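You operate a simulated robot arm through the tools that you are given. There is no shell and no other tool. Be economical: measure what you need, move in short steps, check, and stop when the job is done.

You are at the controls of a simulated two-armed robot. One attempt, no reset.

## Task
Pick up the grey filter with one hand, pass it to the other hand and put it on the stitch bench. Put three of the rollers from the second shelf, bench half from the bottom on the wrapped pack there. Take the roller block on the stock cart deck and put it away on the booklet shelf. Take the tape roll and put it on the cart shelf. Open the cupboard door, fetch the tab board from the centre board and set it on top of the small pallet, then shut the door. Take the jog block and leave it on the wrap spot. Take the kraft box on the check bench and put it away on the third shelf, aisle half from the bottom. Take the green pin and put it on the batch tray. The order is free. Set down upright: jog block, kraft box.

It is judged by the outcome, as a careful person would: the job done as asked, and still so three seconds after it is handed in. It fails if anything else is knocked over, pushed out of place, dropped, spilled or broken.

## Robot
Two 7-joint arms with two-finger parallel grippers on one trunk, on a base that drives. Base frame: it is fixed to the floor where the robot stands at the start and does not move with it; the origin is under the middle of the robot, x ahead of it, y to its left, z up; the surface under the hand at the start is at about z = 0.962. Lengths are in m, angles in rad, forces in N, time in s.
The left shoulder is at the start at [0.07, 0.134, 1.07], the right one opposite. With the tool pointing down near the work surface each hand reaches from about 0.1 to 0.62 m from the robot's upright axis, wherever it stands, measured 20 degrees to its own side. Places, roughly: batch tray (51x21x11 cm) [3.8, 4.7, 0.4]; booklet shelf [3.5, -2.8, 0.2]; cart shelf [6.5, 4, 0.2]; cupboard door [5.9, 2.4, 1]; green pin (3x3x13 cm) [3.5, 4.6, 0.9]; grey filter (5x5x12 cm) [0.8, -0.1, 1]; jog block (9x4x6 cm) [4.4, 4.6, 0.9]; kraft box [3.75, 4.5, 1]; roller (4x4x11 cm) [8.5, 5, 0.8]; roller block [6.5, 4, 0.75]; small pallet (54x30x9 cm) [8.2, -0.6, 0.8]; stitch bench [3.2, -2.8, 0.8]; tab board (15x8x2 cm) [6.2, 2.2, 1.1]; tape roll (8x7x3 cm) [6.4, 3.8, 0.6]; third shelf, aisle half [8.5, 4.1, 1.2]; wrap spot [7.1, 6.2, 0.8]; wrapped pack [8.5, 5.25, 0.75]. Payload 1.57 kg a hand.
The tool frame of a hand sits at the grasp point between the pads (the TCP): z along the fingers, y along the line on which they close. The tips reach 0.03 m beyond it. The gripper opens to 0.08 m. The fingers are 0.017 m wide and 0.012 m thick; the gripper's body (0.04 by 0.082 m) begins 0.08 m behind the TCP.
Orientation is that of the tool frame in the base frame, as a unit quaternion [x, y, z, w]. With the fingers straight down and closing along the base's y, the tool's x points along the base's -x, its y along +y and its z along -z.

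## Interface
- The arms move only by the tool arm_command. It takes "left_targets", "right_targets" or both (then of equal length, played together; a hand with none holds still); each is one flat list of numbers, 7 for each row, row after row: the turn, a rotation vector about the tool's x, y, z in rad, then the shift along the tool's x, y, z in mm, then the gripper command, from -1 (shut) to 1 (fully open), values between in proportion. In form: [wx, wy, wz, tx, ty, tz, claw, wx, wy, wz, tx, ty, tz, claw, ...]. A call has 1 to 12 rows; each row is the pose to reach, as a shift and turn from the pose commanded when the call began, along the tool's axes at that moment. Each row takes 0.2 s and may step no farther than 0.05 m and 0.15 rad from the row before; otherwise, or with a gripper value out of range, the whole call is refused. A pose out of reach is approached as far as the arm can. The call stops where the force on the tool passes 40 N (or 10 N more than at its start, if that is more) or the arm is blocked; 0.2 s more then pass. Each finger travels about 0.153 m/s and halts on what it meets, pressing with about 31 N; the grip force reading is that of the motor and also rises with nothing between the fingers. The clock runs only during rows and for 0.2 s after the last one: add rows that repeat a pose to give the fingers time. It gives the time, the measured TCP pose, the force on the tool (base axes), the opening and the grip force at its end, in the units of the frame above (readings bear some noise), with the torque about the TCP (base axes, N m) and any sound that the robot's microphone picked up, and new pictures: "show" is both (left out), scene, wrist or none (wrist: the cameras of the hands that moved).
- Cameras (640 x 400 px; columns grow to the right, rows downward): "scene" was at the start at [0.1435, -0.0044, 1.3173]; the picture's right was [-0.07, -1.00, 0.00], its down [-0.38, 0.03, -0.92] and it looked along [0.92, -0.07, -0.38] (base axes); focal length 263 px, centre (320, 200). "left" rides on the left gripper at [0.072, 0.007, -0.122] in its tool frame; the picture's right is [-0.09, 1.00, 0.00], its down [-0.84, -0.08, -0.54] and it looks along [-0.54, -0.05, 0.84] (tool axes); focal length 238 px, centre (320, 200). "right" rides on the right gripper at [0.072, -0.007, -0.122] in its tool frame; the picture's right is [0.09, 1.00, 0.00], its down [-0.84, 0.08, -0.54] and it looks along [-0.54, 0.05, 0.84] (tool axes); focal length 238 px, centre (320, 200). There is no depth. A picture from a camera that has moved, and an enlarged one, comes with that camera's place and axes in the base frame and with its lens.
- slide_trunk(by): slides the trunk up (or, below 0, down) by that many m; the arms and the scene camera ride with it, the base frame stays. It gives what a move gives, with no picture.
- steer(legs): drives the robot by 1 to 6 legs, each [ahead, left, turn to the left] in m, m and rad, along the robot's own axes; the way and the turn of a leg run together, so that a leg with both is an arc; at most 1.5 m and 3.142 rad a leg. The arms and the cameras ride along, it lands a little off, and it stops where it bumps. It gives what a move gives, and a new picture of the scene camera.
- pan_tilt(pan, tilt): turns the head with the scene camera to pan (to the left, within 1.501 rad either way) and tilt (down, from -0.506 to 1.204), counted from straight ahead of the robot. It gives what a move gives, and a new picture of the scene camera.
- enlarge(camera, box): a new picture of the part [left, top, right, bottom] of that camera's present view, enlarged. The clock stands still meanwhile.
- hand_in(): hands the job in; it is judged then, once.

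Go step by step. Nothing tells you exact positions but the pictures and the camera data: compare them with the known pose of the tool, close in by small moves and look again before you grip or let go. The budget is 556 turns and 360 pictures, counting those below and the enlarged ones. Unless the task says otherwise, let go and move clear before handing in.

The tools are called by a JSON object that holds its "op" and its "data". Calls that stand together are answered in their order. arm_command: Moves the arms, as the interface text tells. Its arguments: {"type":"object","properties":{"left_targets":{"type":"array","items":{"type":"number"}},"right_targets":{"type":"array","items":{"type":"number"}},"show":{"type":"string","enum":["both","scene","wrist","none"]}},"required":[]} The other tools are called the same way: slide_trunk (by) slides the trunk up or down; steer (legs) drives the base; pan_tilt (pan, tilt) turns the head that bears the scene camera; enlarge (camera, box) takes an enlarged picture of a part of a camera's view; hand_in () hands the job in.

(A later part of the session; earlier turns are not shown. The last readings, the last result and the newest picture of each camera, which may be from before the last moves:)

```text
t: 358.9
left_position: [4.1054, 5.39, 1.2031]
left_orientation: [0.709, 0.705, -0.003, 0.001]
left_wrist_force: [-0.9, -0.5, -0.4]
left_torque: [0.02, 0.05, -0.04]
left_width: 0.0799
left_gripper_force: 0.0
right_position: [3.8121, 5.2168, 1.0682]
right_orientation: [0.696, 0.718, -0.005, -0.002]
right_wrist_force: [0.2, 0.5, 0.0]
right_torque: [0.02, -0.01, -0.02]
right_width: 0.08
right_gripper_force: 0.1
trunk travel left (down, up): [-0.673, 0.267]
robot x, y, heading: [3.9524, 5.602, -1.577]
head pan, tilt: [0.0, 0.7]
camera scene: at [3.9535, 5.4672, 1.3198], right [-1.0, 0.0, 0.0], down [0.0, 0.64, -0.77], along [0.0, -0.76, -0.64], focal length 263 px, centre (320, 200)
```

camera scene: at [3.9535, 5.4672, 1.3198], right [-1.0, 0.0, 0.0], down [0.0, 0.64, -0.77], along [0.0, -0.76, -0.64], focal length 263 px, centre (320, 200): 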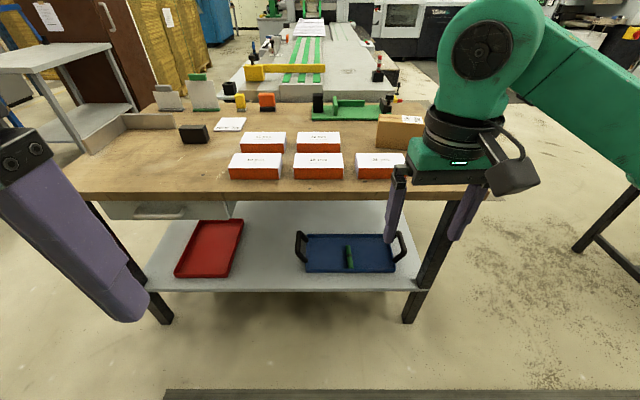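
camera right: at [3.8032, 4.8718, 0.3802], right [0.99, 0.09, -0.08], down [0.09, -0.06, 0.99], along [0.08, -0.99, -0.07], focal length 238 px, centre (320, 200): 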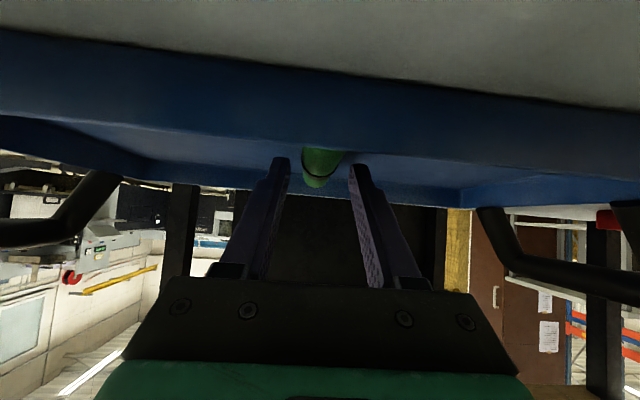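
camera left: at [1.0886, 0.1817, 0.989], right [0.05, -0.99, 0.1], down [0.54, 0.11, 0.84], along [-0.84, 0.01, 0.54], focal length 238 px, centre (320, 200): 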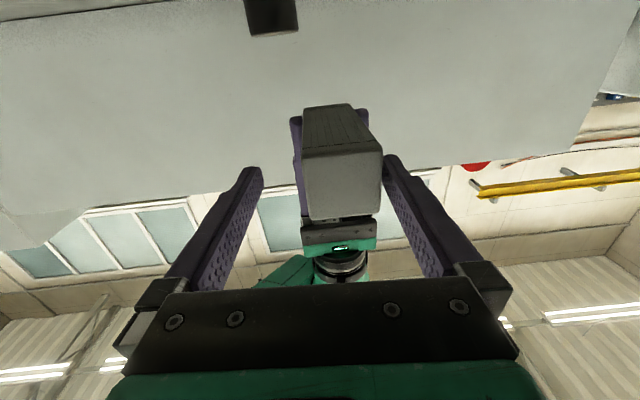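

Next the kraft box with the right hand. Drive up to the bench.

{"op": "steer", "data": {"legs": [[0.42, 0, 0]]}}

{"op": "arm_command", "data": {"right_targets": [0, 0, 0, -20, 0, -10, 1, 0, 0, 0, -50, 0, -30, 1, 0, 0, 0, -80, 0, -40, 1, 0, 0, 0, -80, 0, -40, 1]}}

```text
t: 361.5
left_position: [4.1066, 4.9578, 1.2029]
left_orientation: [0.705, 0.709, -0.002, 0.002]
left_wrist_force: [0.2, 0.3, 0.1]
left_torque: [0.04, -0.02, 0.0]
left_width: 0.0801
left_gripper_force: 0.0
right_position: [3.8161, 4.7841, 1.0694]
right_orientation: [0.693, 0.721, -0.004, -0.002]
right_wrist_force: [0.5, 0.7, 0.3]
right_torque: [0.01, -0.02, -0.04]
right_width: 0.0798
right_gripper_force: 0.0
trunk travel left (down, up): [-0.673, 0.267]
robot x, y, heading: [3.9523, 5.1652, -1.565]
head pan, tilt: [0.0, 0.7]
camera scene: at [3.9553, 5.0356, 1.3199], right [-1.0, -0.01, 0.0], down [0.0, 0.64, -0.77], along [0.0, -0.77, -0.64], focal length 263 px, centre (320, 200)
```

scene: 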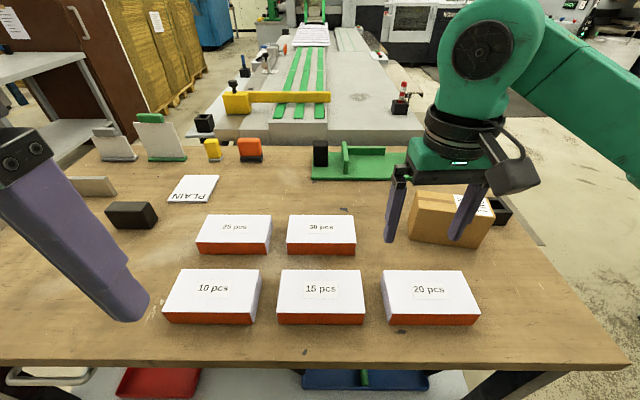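

```text
t: 362.5
left_position: [4.1059, 4.9585, 1.2029]
left_orientation: [0.706, 0.708, -0.003, 0.002]
left_wrist_force: [-0.4, 0.6, 0.8]
left_torque: [-0.02, 0.01, -0.01]
left_width: 0.0799
left_gripper_force: 0.0
right_position: [3.8162, 4.7027, 1.1089]
right_orientation: [0.693, 0.721, -0.004, -0.002]
right_wrist_force: [0.2, -0.9, -0.9]
right_torque: [-0.01, -0.03, 0.02]
right_width: 0.0801
right_gripper_force: 0.1
trunk travel left (down, up): [-0.673, 0.267]
robot x, y, heading: [3.9563, 5.1712, -1.564]
head pan, tilt: [0.0, 0.7]
camera scene: at [3.9549, 5.0355, 1.3199], right [-1.0, -0.01, 0.0], down [0.0, 0.64, -0.77], along [0.0, -0.77, -0.64], focal length 263 px, centre (320, 200)
camera right: at [3.8056, 4.7746, 1.231], right [0.99, 0.13, -0.01], down [0.12, -0.83, 0.54], along [0.07, -0.54, -0.84], focal length 238 px, centre (320, 200)
```

scene: 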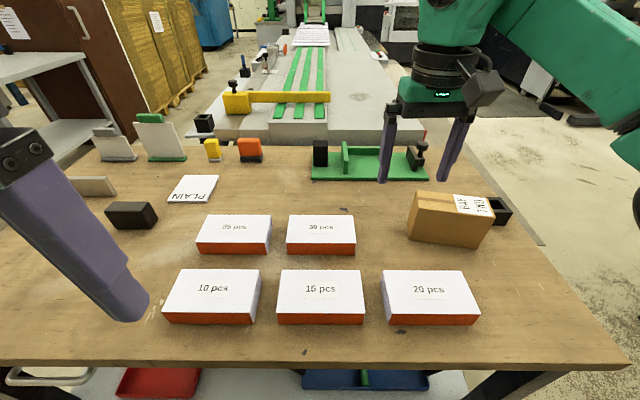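
right: 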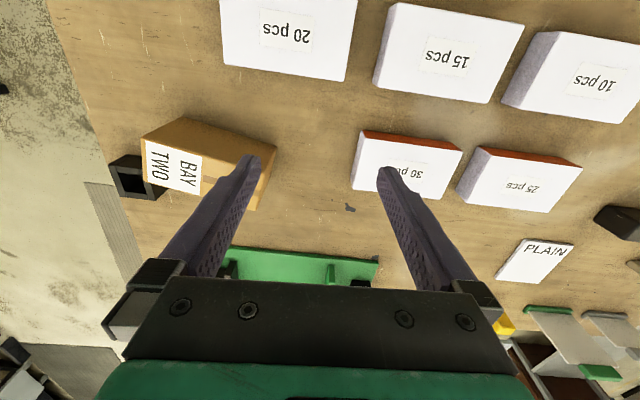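

Kraft box ≈15×6.7 cm, centre ≈[3.677,4.609], long axis about -10° from x. I'll turn the right gripper ~-1.32 rad about its axis so it closes across the narrow side.

{"op": "arm_command", "data": {"right_targets": [0, 0, -0.14, 0, -25, 0, 1, 0, 0, -0.28, 0, -50, 0, 1, 0, 0, -0.42, 0, -75, 0, 1, 0, 0, -0.56, 0, -100, 0, 1, 0, 0, -0.7, 0, -120, 0, 1, 0, 0, -0.84, 0, -130, 0, 1, 0, 0, -0.98, 0, -130, 0, 1, 0, 0, -1.12, 0, -130, 0, 1, 0, 0, -1.22, 0, -130, 0, 1, 0, 0, -1.32, 0, -130, 0, 1]}}

```text
t: 364.7
left_position: [4.108, 4.9593, 1.2032]
left_orientation: [0.705, 0.709, -0.004, 0.002]
left_wrist_force: [0.1, -0.2, 0.1]
left_torque: [-0.04, 0.0, 0.0]
left_width: 0.0802
left_gripper_force: 0.0
right_position: [3.8719, 4.901, 1.0554]
right_orientation: [0.107, 0.994, -0.002, -0.004]
right_wrist_force: [-0.2, -0.3, 0.3]
right_torque: [-0.03, 0.03, 0.02]
right_width: 0.08
right_gripper_force: 0.1
right hand out of reach, approached as far as the arm can: row 3, 4, 5, 6, 7, 8, 9, 10
trunk travel left (down, up): [-0.673, 0.267]
robot x, y, heading: [3.9535, 5.1656, -1.565]
head pan, tilt: [0.0, 0.7]
camera scene: at [3.956, 5.0353, 1.3199], right [-1.0, -0.01, 0.0], down [0.0, 0.64, -0.77], along [0.0, -0.77, -0.64], focal length 263 px, centre (320, 200)
camera right: at [3.8006, 4.9114, 1.178], right [0.12, 0.99, 0.0], down [0.84, -0.1, 0.53], along [0.53, -0.07, -0.84], focal length 238 px, centre (320, 200)
```

scene: 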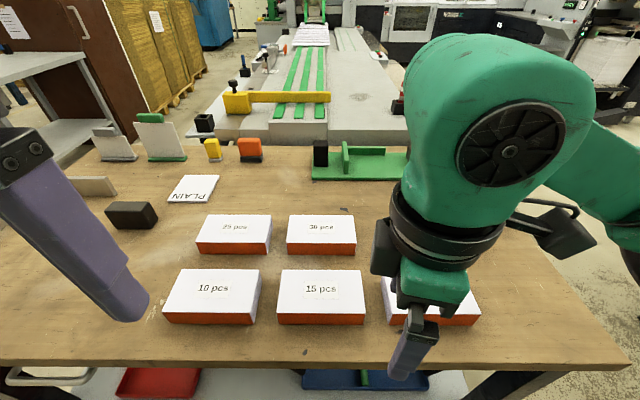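
right: 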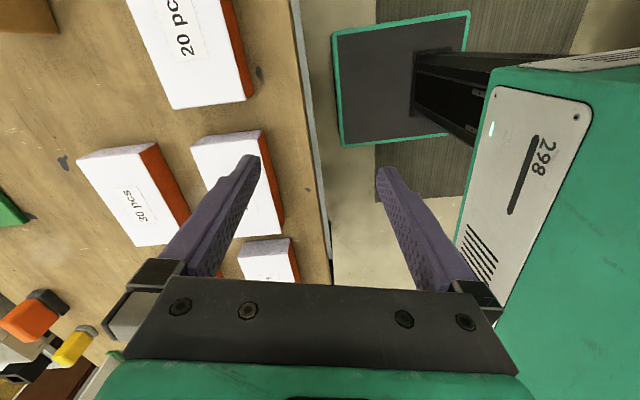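

The hand got pulled back by reach limits, but the angle is right. Try moving it to above the box with this orientation.

{"op": "arm_command", "data": {"right_targets": [0, 0, 0, 15, -38, -10, 1, 0, 0, 0, 30, -76, -20, 1, 0, 0, 0, 45, -114, -30, 1, 0, 0, 0, 60, -152, -30, 1, 0, 0, 0, 75, -190, -30, 1, 0, 0, 0, 90, -228, -30, 1, 0, 0, 0, 105, -266, -30, 1, 0, 0, 0, 120, -304, -30, 1, 0, 0, 0, 128, -327, -30, 1]}}

```text
t: 366.7
left_position: [4.1073, 4.9591, 1.2027]
left_orientation: [0.706, 0.708, -0.003, 0.002]
left_wrist_force: [0.9, -0.8, -0.5]
left_torque: [0.03, 0.02, 0.01]
left_width: 0.0801
left_gripper_force: 0.0
right_position: [3.8765, 4.8969, 1.0548]
right_orientation: [0.105, 0.994, -0.002, -0.004]
right_wrist_force: [-0.3, -0.8, -0.5]
right_torque: [-0.03, 0.0, 0.02]
right_width: 0.0801
right_gripper_force: 0.1
right hand out of reach, approached as far as the arm can: row 1, 2, 3, 4, 5, 6, 7, 8, 9
trunk travel left (down, up): [-0.673, 0.267]
robot x, y, heading: [3.9539, 5.1656, -1.563]
head pan, tilt: [0.0, 0.7]
camera scene: at [3.9554, 5.0351, 1.3198], right [-1.0, -0.01, 0.0], down [0.0, 0.64, -0.77], along [0.0, -0.77, -0.64], focal length 263 px, centre (320, 200)
camera right: at [3.806, 4.9077, 1.176], right [0.12, 0.99, 0.0], down [0.84, -0.1, 0.54], along [0.53, -0.07, -0.84], focal length 238 px, centre (320, 200)
```

scene: 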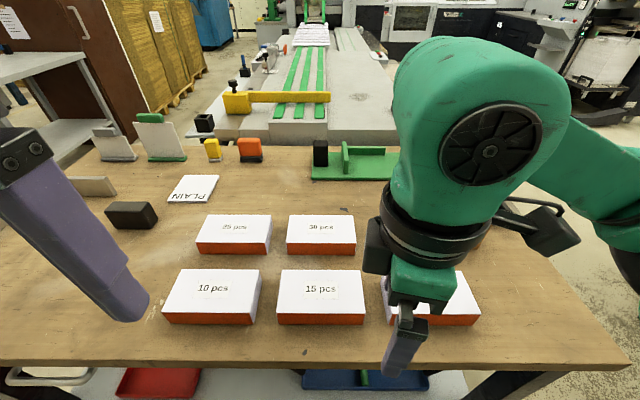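
right: 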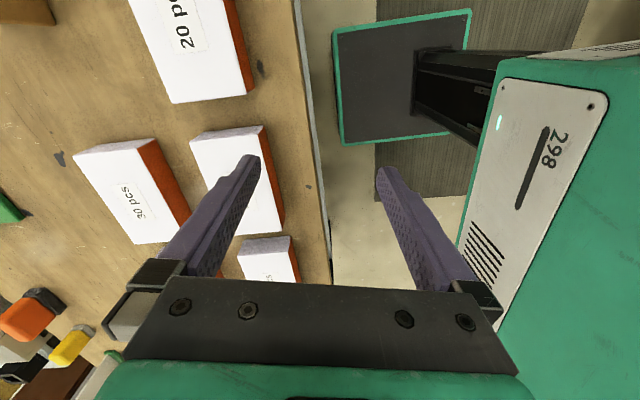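

Roll limit that way. Rotate the other way instead.

{"op": "arm_command", "data": {"right_targets": [0, 0, 0.14, 4, -14, -5, 1, 0, 0, 0.28, 8, -28, -10, 1, 0, 0, 0.42, 12, -42, -15, 1, 0, 0, 0.56, 16, -56, -20, 1, 0, 0, 0.7, 20, -70, -25, 1, 0, 0, 0.84, 24, -84, -30, 1, 0, 0, 0.98, 28, -98, -30, 1, 0, 0, 1.12, 32, -112, -30, 1, 0, 0, 1.26, 36, -126, -30, 1, 0, 0, 1.4, 40, -140, -30, 1, 0, 0, 1.54, 44, -150, -30, 1, 0, 0, 1.68, 44, -160, -30, 1], "show": "none"}}

{"op": "arm_command", "data": {"right_targets": [0, 0, 0.14, 0, 0, 0, 1, 0, 0, 0.28, 0, 0, 0, 1, 0, 0, 0.42, 0, 0, 0, 1, 0, 0, 0.56, 0, 0, 0, 1, 0, 0, 0.7, 0, 0, 0, 1, 0, 0, 0.84, 0, 0, 0, 1, 0, 0, 0.98, 0, 0, 0, 1, 0, 0, 1.12, 0, 0, 0, 1, 0, 0, 1.26, 0, 0, 0, 1, 0, 0, 1.4, 0, 0, 0, 1, 0, 0, 1.46, 0, 0, 0, 1]}}

```text
t: 369.3
left_position: [4.1082, 4.9576, 1.2024]
left_orientation: [0.706, 0.709, -0.002, 0.001]
left_wrist_force: [0.7, 0.4, 0.3]
left_torque: [0.0, -0.05, 0.01]
left_width: 0.0798
left_gripper_force: 0.2
right_position: [3.8007, 4.7436, 1.0972]
right_orientation: [0.811, 0.585, -0.004, -0.002]
right_wrist_force: [0.1, -0.1, -0.8]
right_torque: [0.03, 0.01, 0.0]
right_width: 0.0802
right_gripper_force: 0.0
trunk travel left (down, up): [-0.673, 0.267]
robot x, y, heading: [3.9561, 5.1693, -1.563]
head pan, tilt: [0.0, 0.7]
```

```text
t: 371.7
left_position: [4.1072, 4.9581, 1.2019]
left_orientation: [0.705, 0.709, -0.002, 0.002]
left_wrist_force: [0.4, -0.5, 0.4]
left_torque: [0.0, -0.02, -0.03]
left_width: 0.0802
left_gripper_force: 0.1
right_position: [3.8017, 4.7422, 1.0965]
right_orientation: [0.995, -0.104, -0.004, 0.002]
right_wrist_force: [0.2, 0.4, -0.1]
right_torque: [-0.03, -0.02, -0.01]
right_width: 0.0798
right_gripper_force: 0.1
trunk travel left (down, up): [-0.673, 0.267]
robot x, y, heading: [3.9536, 5.1672, -1.563]
head pan, tilt: [0.0, 0.7]
camera scene: at [3.9554, 5.0349, 1.3198], right [-1.0, -0.01, 0.0], down [0.0, 0.64, -0.76], along [0.0, -0.76, -0.64], focal length 263 px, centre (320, 200)
camera right: at [3.8745, 4.735, 1.2181], right [-0.12, -0.99, 0.0], down [-0.83, 0.1, 0.55], along [-0.55, 0.06, -0.84], focal length 238 px, centre (320, 200)
```

scene: 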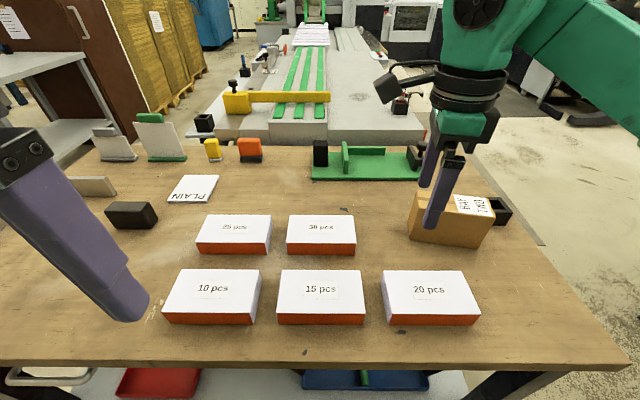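
right: 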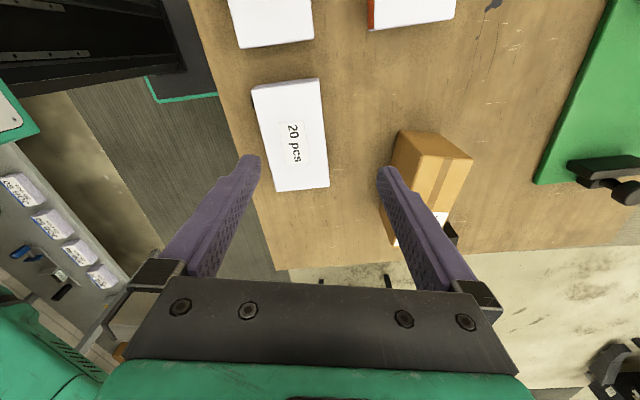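

Good. Move over the box.

{"op": "arm_command", "data": {"right_targets": [0, 0, 0, -24, 39, 0, 1, 0, 0, 0, -48, 78, 0, 1, 0, 0, 0, -72, 117, 0, 1, 0, 0, 0, -95, 156, 0, 1, 0, 0, 0, -95, 156, 0, 1]}}

```text
t: 372.9
left_position: [4.1073, 4.9593, 1.2027]
left_orientation: [0.706, 0.708, -0.003, 0.002]
left_wrist_force: [0.1, 0.3, 0.3]
left_torque: [0.0, -0.02, 0.0]
left_width: 0.0798
left_gripper_force: 0.0
right_position: [3.679, 4.6087, 1.0999]
right_orientation: [0.995, -0.103, -0.004, 0.003]
right_wrist_force: [-0.5, -0.3, 0.0]
right_torque: [0.01, -0.03, -0.01]
right_width: 0.0798
right_gripper_force: 0.0
trunk travel left (down, up): [-0.673, 0.267]
robot x, y, heading: [3.9522, 5.1675, -1.562]
head pan, tilt: [0.0, 0.7]
camera scene: at [3.955, 5.0357, 1.3199], right [-1.0, -0.01, 0.0], down [0.0, 0.64, -0.77], along [0.0, -0.77, -0.64], focal length 263 px, centre (320, 200)
camera right: at [3.7524, 4.6021, 1.2204], right [-0.11, -0.99, 0.0], down [-0.83, 0.1, 0.55], along [-0.55, 0.06, -0.84], focal length 238 px, centre (320, 200)
```

scene: 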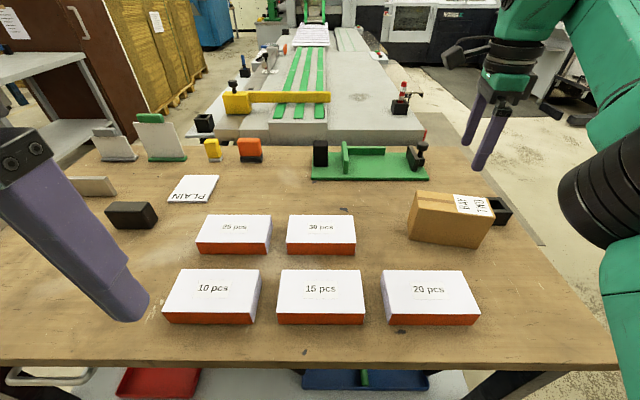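
right: 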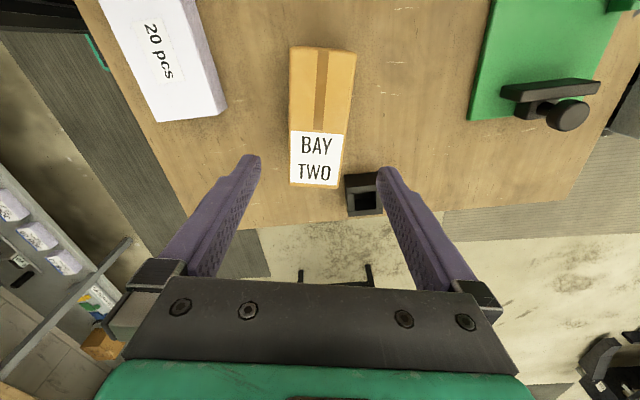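

{"op": "arm_command", "data": {"right_targets": [0, 0, 0, 0, 1, 40, 1, 0, 0, 0, 0, 1, 80, 1, 0, 0, 0, 0, 1, 105, 1, 0, 0, 0, 0, 1, 105, 1], "show": "wrist"}}

```text
t: 373.9
left_position: [4.1063, 4.9584, 1.203]
left_orientation: [0.706, 0.708, -0.002, 0.0]
left_wrist_force: [-0.8, -0.4, 0.0]
left_torque: [0.0, -0.03, 0.01]
left_width: 0.0802
left_gripper_force: 0.0
right_position: [3.6767, 4.6057, 0.9903]
right_orientation: [0.995, -0.104, -0.003, 0.001]
right_wrist_force: [1.1, 0.0, -0.3]
right_torque: [-0.01, 0.0, 0.0]
right_width: 0.0799
right_gripper_force: 0.0
trunk travel left (down, up): [-0.673, 0.267]
robot x, y, heading: [3.9526, 5.1681, -1.561]
head pan, tilt: [0.0, 0.7]
camera right: at [3.7493, 4.5999, 1.1121], right [-0.12, -0.99, 0.0], down [-0.83, 0.1, 0.55], along [-0.55, 0.06, -0.84], focal length 238 px, centre (320, 200)
```

right: 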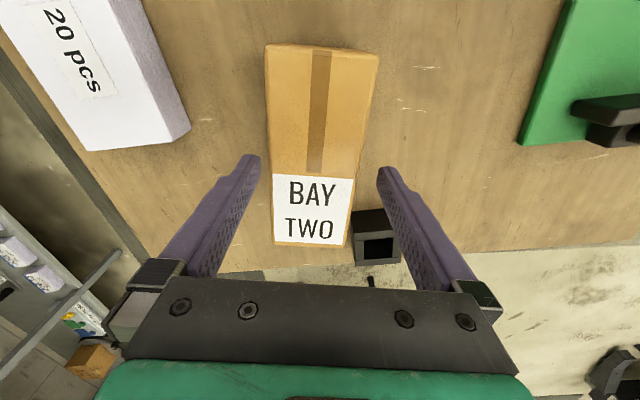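

{"op": "arm_command", "data": {"right_targets": [0, 0, 0, 0, -2, 25, 1, 0, 0, 0, 0, -2, 50, 1, 0, 0, 0, 0, -2, 76, 1, 0, 0, 0, 0, -2, 76, 1], "show": "wrist"}}

```text
t: 374.9
left_position: [4.1084, 4.9587, 1.2027]
left_orientation: [0.706, 0.708, -0.003, 0.002]
left_wrist_force: [0.7, -0.2, -0.7]
left_torque: [0.0, -0.01, -0.05]
left_width: 0.08
left_gripper_force: 0.1
right_position: [3.6748, 4.6087, 0.9133]
right_orientation: [0.995, -0.104, -0.004, 0.001]
right_wrist_force: [-0.1, 0.7, 0.0]
right_torque: [0.0, -0.01, 0.0]
right_width: 0.08
right_gripper_force: 0.1
trunk travel left (down, up): [-0.673, 0.267]
robot x, y, heading: [3.9545, 5.1678, -1.561]
head pan, tilt: [0.0, 0.7]
camera right: at [3.7471, 4.6014, 1.036], right [-0.12, -0.99, 0.0], down [-0.83, 0.1, 0.55], along [-0.55, 0.06, -0.84], focal length 238 px, centre (320, 200)
```

right: 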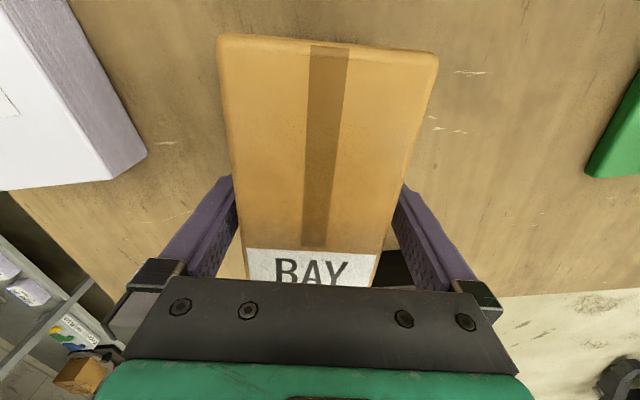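

{"op": "arm_command", "data": {"right_targets": [0, 0, 0, 0, 0, 0, 0.7, 0, 0, 0, 0, 0, 0, -1, 0, 0, 0, 0, 0, 0, -1, 0, 0, 0, 0, 0, 0, -1, 0, 0, 0, 0, 0, -30, -1, 0, 0, 0, 0, 0, -60, -1]}}

```text
t: 376.3
left_position: [4.108, 4.9587, 1.2023]
left_orientation: [0.706, 0.708, -0.002, 0.001]
left_wrist_force: [0.3, 0.1, -0.6]
left_torque: [-0.05, 0.02, -0.02]
left_width: 0.0801
left_gripper_force: 0.0
right_position: [3.6763, 4.6091, 0.9744]
right_orientation: [0.995, -0.103, -0.005, 0.001]
right_wrist_force: [0.0, -0.9, -4.7]
right_torque: [0.0, -0.01, -0.02]
right_width: 0.065
right_gripper_force: 30.8
trunk travel left (down, up): [-0.673, 0.267]
robot x, y, heading: [3.9559, 5.1668, -1.566]
head pan, tilt: [0.0, 0.7]
camera scene: at [3.9556, 5.0348, 1.3197], right [-1.0, -0.01, 0.0], down [0.0, 0.64, -0.76], along [0.0, -0.76, -0.64], focal length 263 px, centre (320, 200)
camera right: at [3.7494, 4.6036, 1.0947], right [-0.11, -0.99, 0.0], down [-0.83, 0.1, 0.55], along [-0.55, 0.06, -0.84], focal length 238 px, centre (320, 200)
```

scene: 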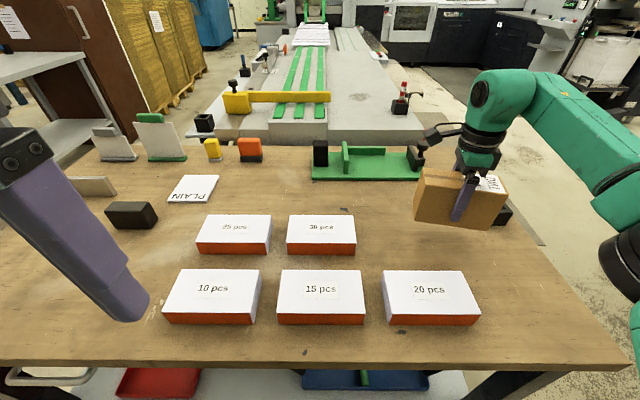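
right: 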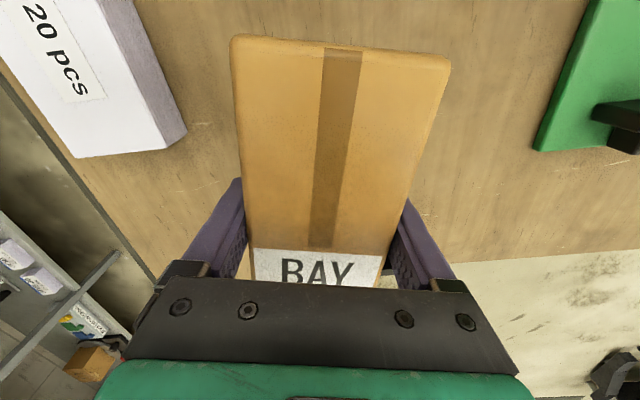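

Kraft box held upright. Raise and pull back, then shift left to the jog block.

{"op": "arm_command", "data": {"right_targets": [0, 0, 0, 0, 0, -45, -1, 0, 0, 0, 0, -10, -90, -1, 0, 0, 0, 0, -50, -110, -1, 0, 0, 0, 0, -95, -130, -1, 0, 0, 0, 0, -140, -130, -1], "show": "none"}}

{"op": "steer", "data": {"legs": [[0, 0.29, -0.005]]}}

{"op": "arm_command", "data": {"left_targets": [0, 0, 0, -45, 0, 0, 1, 0, 0, 0, -90, 0, 0, 1, 0, 0, 0, -135, 0, 0, 1, 0, 0, 0, -180, 0, 0, 1, 0, 0, 0, -225, 0, 0, 1, 0, 0, 0, -260, 0, 0, 1]}}

```text
t: 377.5
left_position: [4.1077, 4.9588, 1.2026]
left_orientation: [0.705, 0.709, -0.003, 0.002]
left_wrist_force: [1.5, 0.7, -0.4]
left_torque: [-0.04, -0.02, -0.02]
left_width: 0.08
left_gripper_force: 0.2
right_position: [3.7053, 4.7498, 1.1068]
right_orientation: [0.995, -0.103, -0.004, 0.002]
right_wrist_force: [-0.2, 1.4, -5.2]
right_torque: [-0.04, 0.03, 0.01]
right_width: 0.065
right_gripper_force: 31.0
trunk travel left (down, up): [-0.673, 0.267]
robot x, y, heading: [3.956, 5.1689, -1.564]
head pan, tilt: [0.0, 0.7]
```

```text
t: 379.5
left_position: [4.3862, 4.9569, 1.2035]
left_orientation: [0.708, 0.706, -0.002, 0.002]
left_wrist_force: [0.1, 0.5, -0.7]
left_torque: [-0.01, -0.01, -0.01]
left_width: 0.0801
left_gripper_force: 0.0
right_position: [3.9843, 4.7508, 1.1057]
right_orientation: [0.994, -0.107, -0.004, 0.0]
right_wrist_force: [-0.4, 0.3, -4.8]
right_torque: [-0.03, -0.01, 0.0]
right_width: 0.0648
right_gripper_force: 31.1
trunk travel left (down, up): [-0.673, 0.267]
robot x, y, heading: [4.2336, 5.1678, -1.573]
head pan, tilt: [0.0, 0.7]
camera scene: at [4.235, 5.0347, 1.3197], right [-1.0, 0.0, 0.0], down [0.0, 0.64, -0.76], along [0.0, -0.76, -0.64], focal length 263 px, centre (320, 200)
```

scene: 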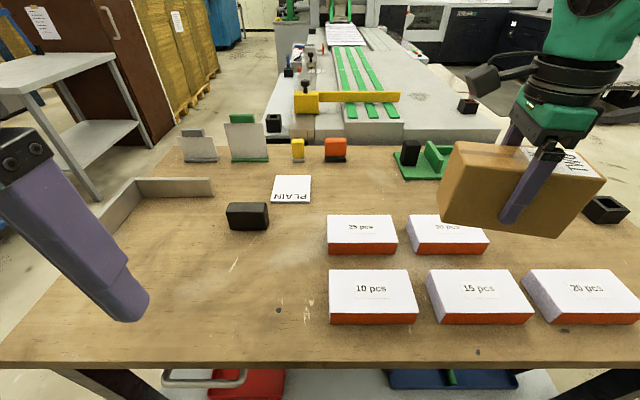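

```text
t: 380.9
left_position: [4.3829, 4.6937, 1.2067]
left_orientation: [0.709, 0.705, -0.001, 0.003]
left_wrist_force: [-0.4, -0.2, 0.5]
left_torque: [0.04, -0.04, 0.0]
left_width: 0.08
left_gripper_force: 0.0
right_position: [3.9848, 4.7483, 1.1053]
right_orientation: [0.994, -0.107, -0.003, 0.0]
right_wrist_force: [-0.4, 1.0, -4.9]
right_torque: [0.0, -0.04, 0.0]
right_width: 0.0647
right_gripper_force: 30.9
trunk travel left (down, up): [-0.673, 0.267]
robot x, y, heading: [4.2362, 5.1689, -1.574]
head pan, tilt: [0.0, 0.7]
camera scene: at [4.2353, 5.0335, 1.3195], right [-1.0, 0.0, 0.0], down [0.0, 0.65, -0.76], along [0.0, -0.76, -0.65], focal length 263 px, centre (320, 200)
camera left: at [4.3895, 4.7676, 1.3271], right [1.0, -0.1, 0.0], down [-0.08, -0.83, 0.55], along [-0.05, -0.54, -0.84], focal length 238 px, centre (320, 200)
```

scene: 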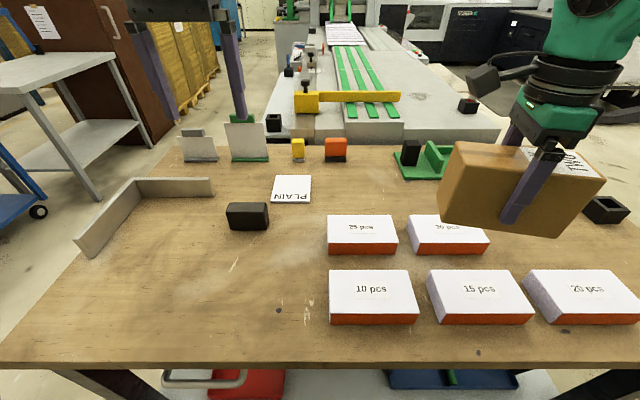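
left: 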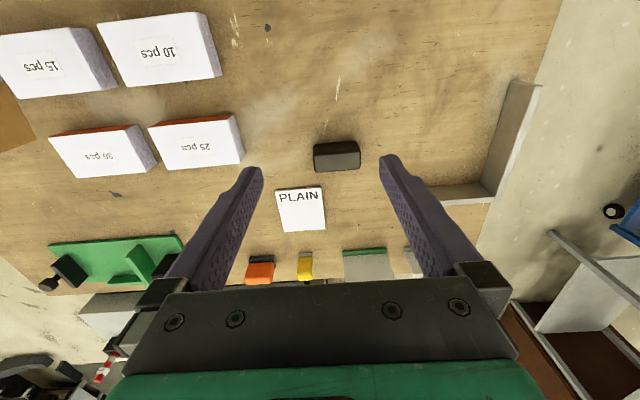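

Jog block top centre ≈[4.407,4.584], long axis along x. Rotate the left gripper -90° and go above it.

{"op": "arm_command", "data": {"left_targets": [0, 0, -0.14, -10, 3, 0, 1, 0, 0, -0.28, -20, 6, 0, 1, 0, 0, -0.42, -30, 9, 0, 1, 0, 0, -0.56, -40, 12, 0, 1, 0, 0, -0.7, -50, 15, 0, 1, 0, 0, -0.84, -60, 18, 0, 1, 0, 0, -0.98, -70, 21, 0, 1, 0, 0, -1.12, -80, 24, 10, 1, 0, 0, -1.26, -90, 24, 30, 1, 0, 0, -1.4, -105, 24, 50, 1, 0, 0, -1.5, -110, 24, 80, 1, 0, 0, -1.57, -110, 24, 110, 1]}}

```text
t: 383.5
left_position: [4.4105, 4.5882, 1.0948]
left_orientation: [0.0, 1.0, -0.003, -0.001]
left_wrist_force: [0.2, -0.3, 0.4]
left_torque: [0.0, 0.04, -0.02]
left_width: 0.0799
left_gripper_force: 0.1
left hand out of reach, approached as far as the arm can: row 5, 6, 7, 8, 9, 10, 11
right_position: [3.9839, 4.75, 1.1051]
right_orientation: [0.994, -0.107, -0.003, 0.0]
right_wrist_force: [-0.4, -0.3, -5.2]
right_torque: [0.0, -0.01, 0.04]
right_width: 0.0649
right_gripper_force: 30.5
trunk travel left (down, up): [-0.673, 0.267]
robot x, y, heading: [4.2366, 5.1678, -1.572]
head pan, tilt: [0.0, 0.7]
camera scene: at [4.2356, 5.0344, 1.3197], right [-1.0, 0.0, 0.0], down [0.0, 0.65, -0.76], along [0.0, -0.76, -0.65], focal length 263 px, centre (320, 200)
camera left: at [4.3383, 4.5953, 1.2146], right [0.09, 1.0, -0.01], down [0.84, -0.08, 0.54], along [0.54, -0.05, -0.84], focal length 238 px, centre (320, 200)
```

scene: 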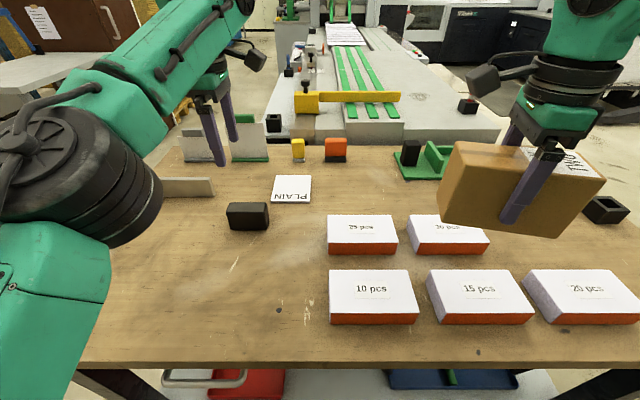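
left: 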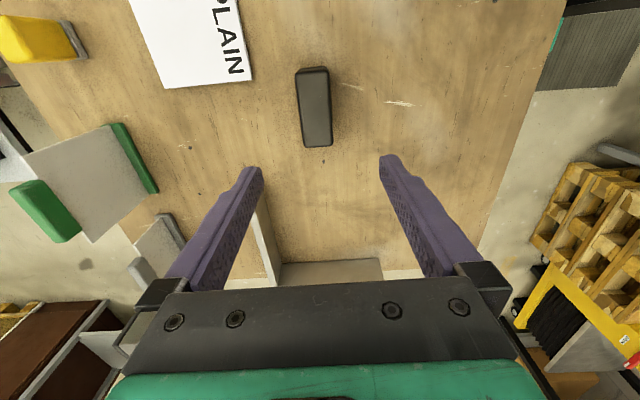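

{"op": "arm_command", "data": {"left_targets": [0, 0, 0, 5, -3, 40, 1, 0, 0, 0, 11, -5, 85, 1, 0, 0, 0, 11, -5, 130, 1, 0, 0, 0, 11, -5, 155, 1, 0, 0, 0, 11, -5, 155, 1]}}

```text
t: 384.7
left_position: [4.3988, 4.5801, 0.9388]
left_orientation: [0.002, 1.0, -0.003, -0.001]
left_wrist_force: [-0.2, -1.2, -0.1]
left_torque: [0.0, 0.02, 0.04]
left_width: 0.0802
left_gripper_force: 0.1
right_position: [3.9837, 4.7501, 1.1057]
right_orientation: [0.994, -0.107, -0.003, 0.0]
right_wrist_force: [-0.6, -0.2, -6.1]
right_torque: [0.02, -0.01, -0.02]
right_width: 0.0647
right_gripper_force: 30.6
trunk travel left (down, up): [-0.673, 0.267]
robot x, y, heading: [4.2345, 5.1643, -1.575]
head pan, tilt: [0.0, 0.7]
camera scene: at [4.2358, 5.0348, 1.3197], right [-1.0, 0.0, 0.0], down [0.0, 0.64, -0.76], along [0.0, -0.76, -0.64], focal length 263 px, centre (320, 200)
camera left: at [4.3274, 4.5887, 1.0599], right [0.1, 1.0, -0.01], down [0.84, -0.08, 0.54], along [0.54, -0.06, -0.84], focal length 238 px, centre (320, 200)
```

scene: 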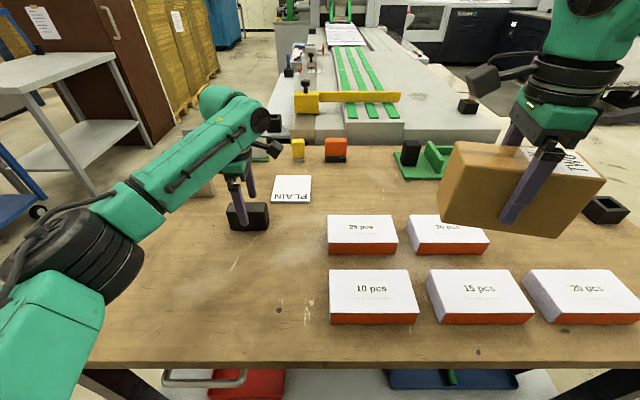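
left: 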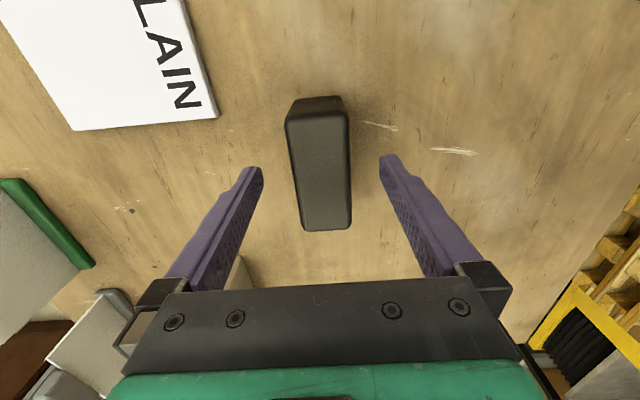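

{"op": "arm_command", "data": {"left_targets": [0, 0, 0, 0, 0, 20, 1, 0, 0, 0, 0, 0, 35, 1, 0, 0, 0, 0, 0, 46, 1, 0, 0, 0, 0, 0, 46, -1, 0, 0, 0, 0, 0, 46, -1, 0, 0, 0, 0, 0, 46, -1, 0, 0, 0, 0, 0, 46, -1], "show": "wrist"}}

```text
t: 386.3
left_position: [4.3993, 4.5798, 0.8959]
left_orientation: [0.002, 1.0, -0.003, -0.002]
left_wrist_force: [0.1, -1.3, 1.8]
left_torque: [0.02, 0.15, 0.06]
left_width: 0.0395
left_gripper_force: 30.9
right_position: [3.9849, 4.7504, 1.1052]
right_orientation: [0.994, -0.108, -0.003, 0.0]
right_wrist_force: [0.2, -0.1, -5.5]
right_torque: [0.0, -0.01, -0.01]
right_width: 0.065
right_gripper_force: 31.3
trunk travel left (down, up): [-0.673, 0.267]
robot x, y, heading: [4.239, 5.1688, -1.572]
head pan, tilt: [0.0, 0.7]
camera left: at [4.3279, 4.5891, 1.0163], right [0.1, 1.0, -0.01], down [0.84, -0.08, 0.54], along [0.54, -0.06, -0.84], focal length 238 px, centre (320, 200)
```

left: 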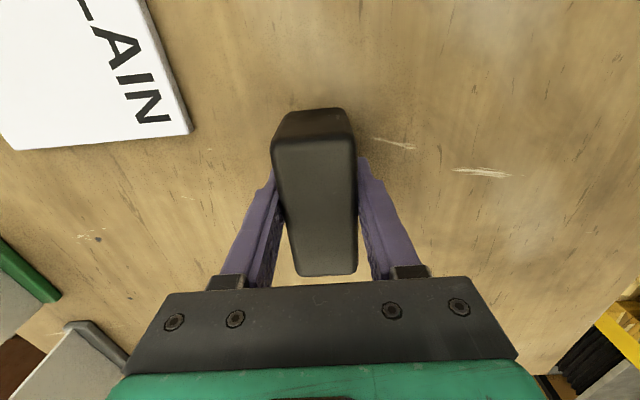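

Jog block held. Lift, retract, and head for the wrap spot.

{"op": "arm_command", "data": {"left_targets": [0, 0, 0, 0, 0, -40, -1, 0, 0, 0, 0, 0, -85, -1, 0, 0, 0, 0, 0, -130, -1, 0, 0, 0, 0, 30, -160, -1, 0, 0, 0, 0, 75, -170, -1, 0, 0, 0, 0, 120, -180, -1, 0, 0, 0, 0, 165, -180, -1], "show": "none"}}

{"op": "steer", "data": {"legs": [[-0.35, 0, 0], [0, 0, 1.573]]}}

{"op": "slide_trunk", "data": {"by": 0.25}}

{"op": "pan_tilt", "data": {"pan": 0.1, "tilt": 0.35}}

```text
t: 387.9
left_position: [4.4008, 4.7484, 1.0708]
left_orientation: [0.0, 1.0, -0.003, 0.0]
left_wrist_force: [-0.3, 0.3, -1.0]
left_torque: [-0.04, 0.01, 0.0]
left_width: 0.0397
left_gripper_force: 31.2
right_position: [3.9872, 4.7509, 1.1055]
right_orientation: [0.994, -0.107, -0.005, 0.001]
right_wrist_force: [0.0, 0.8, -5.6]
right_torque: [-0.03, 0.04, 0.02]
right_width: 0.065
right_gripper_force: 31.1
trunk travel left (down, up): [-0.673, 0.267]
robot x, y, heading: [4.236, 5.1667, -1.571]
head pan, tilt: [0.0, 0.7]
```

```text
t: 394.0
left_position: [4.6649, 5.68, 1.0711]
left_orientation: [-0.699, 0.715, -0.003, 0.001]
left_wrist_force: [-0.7, 0.7, -1.7]
left_torque: [-0.02, -0.02, 0.0]
left_width: 0.0397
left_gripper_force: 31.3
right_position: [4.6514, 5.2673, 1.1056]
right_orientation: [0.785, 0.619, -0.002, 0.003]
right_wrist_force: [-0.3, -0.3, -5.5]
right_torque: [-0.01, 0.01, 0.0]
right_width: 0.065
right_gripper_force: 31.1
trunk travel left (down, up): [-0.673, 0.267]
robot x, y, heading: [4.2383, 5.5251, -0.026]
head pan, tilt: [0.0, 0.7]
camera scene: at [4.3756, 5.5246, 1.3197], right [-0.02, -1.0, 0.0], down [-0.64, 0.01, -0.76], along [0.76, -0.02, -0.65], focal length 263 px, centre (320, 200)
```

scene: 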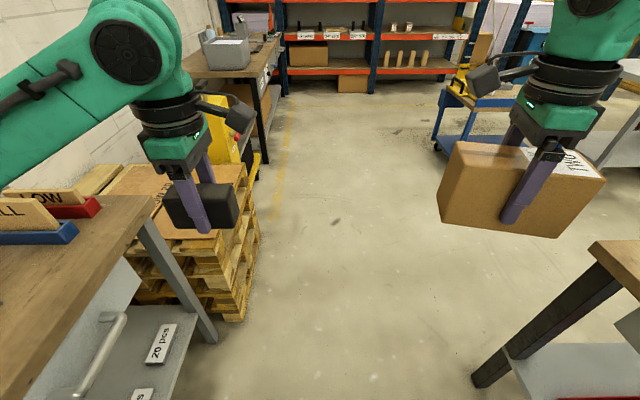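

```text
t: 396.6
left_position: [4.664, 5.681, 1.3216]
left_orientation: [-0.699, 0.715, -0.002, 0.0]
left_wrist_force: [0.0, -0.2, -1.7]
left_torque: [-0.01, 0.03, -0.01]
left_width: 0.0396
left_gripper_force: 30.5
right_position: [4.6518, 5.2668, 1.3548]
right_orientation: [0.785, 0.62, -0.003, 0.003]
right_wrist_force: [-1.0, -1.0, -6.0]
right_torque: [0.01, 0.02, 0.0]
right_width: 0.0649
right_gripper_force: 31.0
trunk travel left (down, up): [-0.923, 0.017]
robot x, y, heading: [4.2374, 5.5238, -0.018]
head pan, tilt: [0.0, 0.7]
```

```text
t: 397.4
left_position: [4.6641, 5.6815, 1.3208]
left_orientation: [-0.699, 0.715, -0.002, 0.001]
left_wrist_force: [0.1, 0.4, -2.4]
left_torque: [0.01, 0.02, -0.02]
left_width: 0.0399
left_gripper_force: 30.9
right_position: [4.6514, 5.266, 1.3552]
right_orientation: [0.785, 0.62, -0.002, 0.003]
right_wrist_force: [0.9, -0.3, -5.0]
right_torque: [0.03, 0.0, 0.04]
right_width: 0.0649
right_gripper_force: 31.0
trunk travel left (down, up): [-0.923, 0.017]
robot x, y, heading: [4.2394, 5.5251, -0.022]
head pan, tilt: [0.099, 0.351]
camera scene: at [4.3839, 5.5337, 1.601], right [0.08, -1.0, 0.0], down [-0.34, -0.03, -0.94], along [0.94, 0.07, -0.35], focal length 263 px, centre (320, 200)
```

scene: 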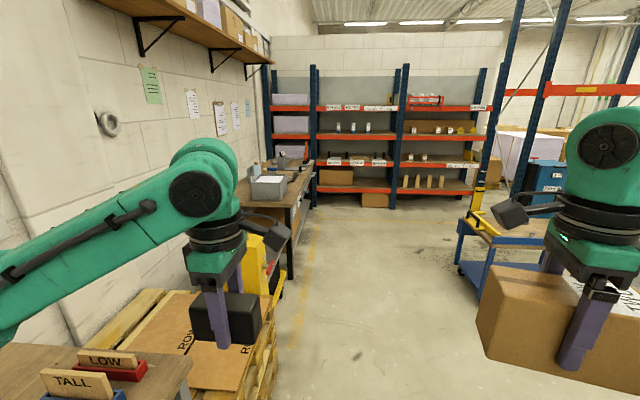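

Rack ahead at x≈8.5, wrap bench at left. Drive to x≈7.0 and face the wrap bench.

{"op": "steer", "data": {"legs": [[0, 0, 0.022], [1.4, 0, 0], [1.4, 0, 0], [0, 0, 1.571]]}}

{"op": "pan_tilt", "data": {"pan": 0, "tilt": 0.7}}

```text
t: 415.2
left_position: [6.8819, 5.9337, 1.321]
left_orientation: [1.0, -0.002, 0.001, -0.002]
left_wrist_force: [-0.1, 0.0, -1.9]
left_torque: [0.0, -0.01, 0.02]
left_width: 0.0397
left_gripper_force: 31.1
right_position: [7.3, 5.9278, 1.3573]
right_orientation: [0.109, 0.994, 0.001, 0.004]
right_wrist_force: [0.0, 0.5, -6.2]
right_torque: [-0.01, 0.0, 0.02]
right_width: 0.065
right_gripper_force: 31.3
trunk travel left (down, up): [-0.923, 0.017]
robot x, y, heading: [7.0452, 5.5113, 1.567]
head pan, tilt: [0.099, 0.351]
camera scene: at [7.0391, 5.6573, 1.6011], right [1.0, 0.1, 0.0], down [0.03, -0.34, -0.94], along [-0.09, 0.93, -0.34], focal length 263 px, centre (320, 200)
```

scene: 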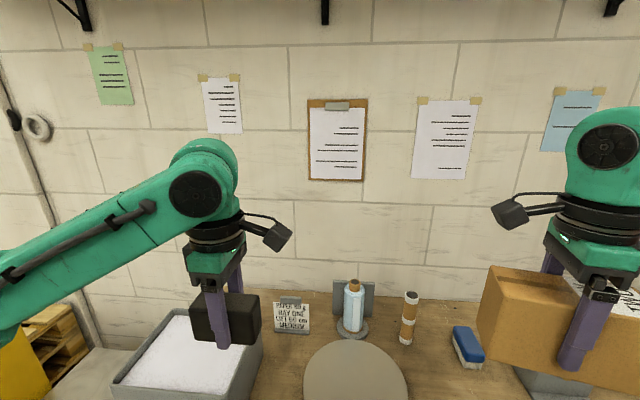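

```text
t: 416.0
left_position: [6.8822, 5.9346, 1.3221]
left_orientation: [1.0, -0.003, 0.001, -0.002]
left_wrist_force: [1.0, -0.5, -2.5]
left_torque: [0.0, -0.01, 0.01]
left_width: 0.0397
left_gripper_force: 30.9
right_position: [7.2992, 5.9283, 1.3553]
right_orientation: [0.109, 0.994, 0.0, 0.004]
right_wrist_force: [0.3, 0.8, -5.9]
right_torque: [-0.03, 0.02, -0.05]
right_width: 0.0649
right_gripper_force: 31.3
trunk travel left (down, up): [-0.923, 0.017]
robot x, y, heading: [7.0459, 5.513, 1.568]
head pan, tilt: [0.0, 0.7]
camera scene: at [7.0477, 5.6496, 1.5697], right [1.0, 0.0, 0.0], down [0.0, -0.64, -0.76], along [0.0, 0.76, -0.64], focal length 263 px, centre (320, 200)
```

scene: 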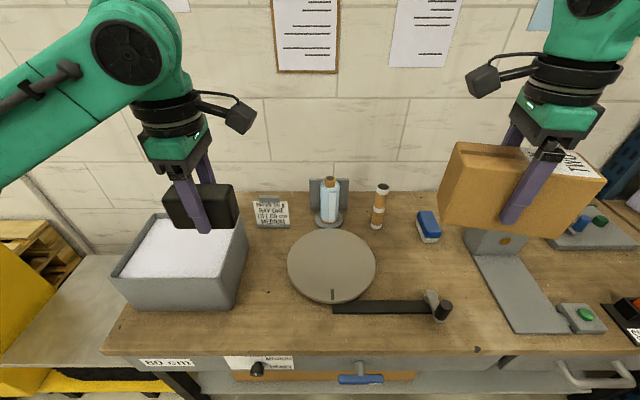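

The wrap spot is the round grey turntable at ≈[7.09,6.19]. Read the sign, retract the right hand with the kraft box, and shift.

{"op": "enlarge", "data": {"camera": "scene", "box": [240, 170, 400, 270]}}

{"op": "arm_command", "data": {"right_targets": [0, 0, 0, -9, -40, 0, -1, 0, 0, 0, -18, -80, 0, -1, 0, 0, 0, -27, -120, 0, -1, 0, 0, 0, -36, -160, 0, -1], "show": "none"}}

{"op": "steer", "data": {"legs": [[0.08, -0.2, 0]]}}

```text
4.00 times, centred on (320, 220) of scene
camera zoom: at [7.0477, 5.6496, 1.5697], right [1.0, 0.0, 0.0], down [0.0, -0.64, -0.76], along [0.0, 0.76, -0.64], focal length 1051 px, centre (320, 120)
```

zoom: 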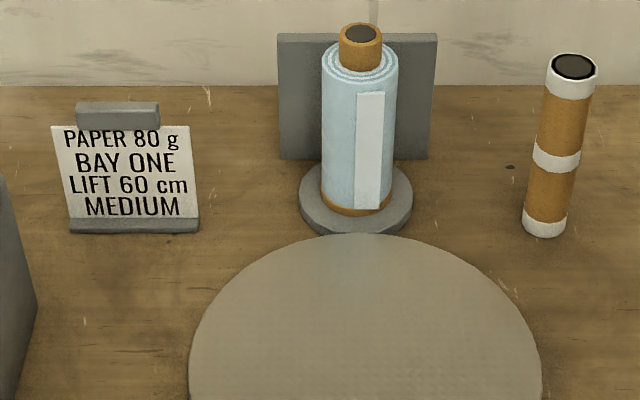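

```text
t: 417.0
left_position: [6.8832, 5.9327, 1.3207]
left_orientation: [1.0, -0.003, 0.001, -0.002]
left_wrist_force: [0.3, -0.4, -2.2]
left_torque: [-0.02, -0.03, -0.03]
left_width: 0.0398
left_gripper_force: 31.1
right_position: [7.2839, 5.7715, 1.3526]
right_orientation: [0.108, 0.994, 0.0, 0.005]
right_wrist_force: [-1.1, 0.1, -5.9]
right_torque: [-0.02, -0.01, 0.06]
right_width: 0.065
right_gripper_force: 30.8
right hand out of reach, approached as far as the arm can: row 4
trunk travel left (down, up): [-0.923, 0.017]
robot x, y, heading: [7.0471, 5.5124, 1.565]
head pan, tilt: [0.0, 0.7]
```

```text
t: 418.7
left_position: [7.0814, 6.012, 1.3203]
left_orientation: [1.0, -0.002, 0.002, -0.004]
left_wrist_force: [-0.5, -0.5, -1.6]
left_torque: [0.0, -0.06, 0.03]
left_width: 0.0399
left_gripper_force: 31.2
right_position: [7.4852, 5.8548, 1.3541]
right_orientation: [0.107, 0.994, 0.003, 0.006]
right_wrist_force: [-0.9, -0.6, -5.4]
right_torque: [0.0, -0.02, 0.03]
right_width: 0.0651
right_gripper_force: 31.2
trunk travel left (down, up): [-0.923, 0.017]
robot x, y, heading: [7.25, 5.5918, 1.567]
head pan, tilt: [0.0, 0.7]
camera scene: at [7.2466, 5.7282, 1.5699], right [1.0, 0.0, 0.0], down [0.0, -0.64, -0.77], along [0.0, 0.77, -0.64], focal length 263 px, centre (320, 200)
```

scene: 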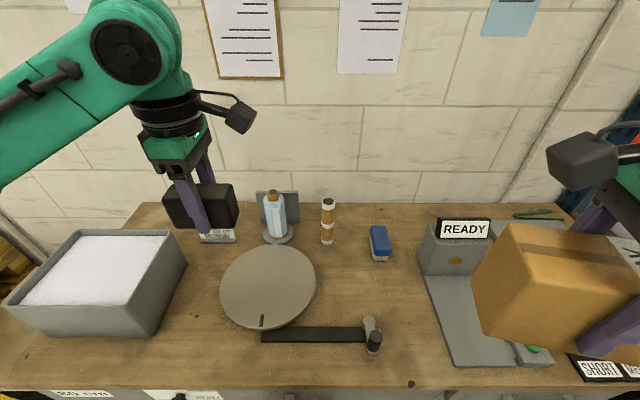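

{"op": "slide_trunk", "data": {"by": -0.32}}

{"op": "arm_command", "data": {"left_targets": [0, 0, 0, 3, -40, 0, -1, 0, 0, 0, 6, -85, 0, -1, 0, 0, 0, 9, -130, 0, -1, 0, 0, 0, 11, -170, 0, -1, 0, 0, 0, 11, -170, 0, -1]}}

```text
t: 421.9
left_position: [7.0866, 6.0142, 1.001]
left_orientation: [1.0, -0.001, 0.001, -0.002]
left_wrist_force: [0.0, 0.2, -1.7]
left_torque: [0.02, -0.03, -0.01]
left_width: 0.0395
left_gripper_force: 31.2
right_position: [7.4896, 5.8559, 1.0324]
right_orientation: [0.107, 0.994, 0.0, 0.004]
right_wrist_force: [0.6, 0.9, -4.8]
right_torque: [0.01, 0.04, 0.03]
right_width: 0.065
right_gripper_force: 31.1
trunk travel left (down, up): [-0.603, 0.337]
robot x, y, heading: [7.2517, 5.5926, 1.57]
head pan, tilt: [0.0, 0.7]
```

```text
t: 423.1
left_position: [7.0945, 6.1783, 1.0046]
left_orientation: [1.0, -0.002, 0.002, -0.003]
left_wrist_force: [-0.9, 0.9, -2.2]
left_torque: [0.0, -0.02, 0.04]
left_width: 0.0398
left_gripper_force: 30.7
right_position: [7.4871, 5.8549, 1.0337]
right_orientation: [0.107, 0.994, 0.001, 0.004]
right_wrist_force: [-0.5, 0.1, -4.9]
right_torque: [0.01, -0.03, 0.02]
right_width: 0.0649
right_gripper_force: 30.8
trunk travel left (down, up): [-0.603, 0.337]
robot x, y, heading: [7.2453, 5.5941, 1.569]
head pan, tilt: [0.0, 0.7]
camera scene: at [7.2502, 5.7296, 1.2498], right [1.0, 0.0, 0.0], down [0.0, -0.64, -0.76], along [0.0, 0.76, -0.64], focal length 263 px, centre (320, 200)
camera left: at [7.1659, 6.1719, 1.1255], right [-0.1, -1.0, -0.01], down [-0.84, 0.08, 0.54], along [-0.54, 0.06, -0.84], focal length 238 px, centre (320, 200)
```

scene: 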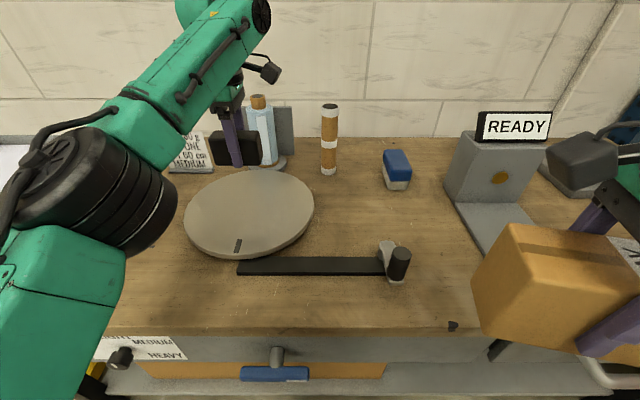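
left: 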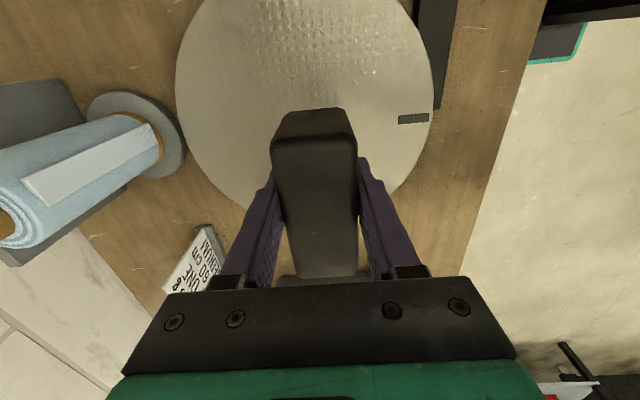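

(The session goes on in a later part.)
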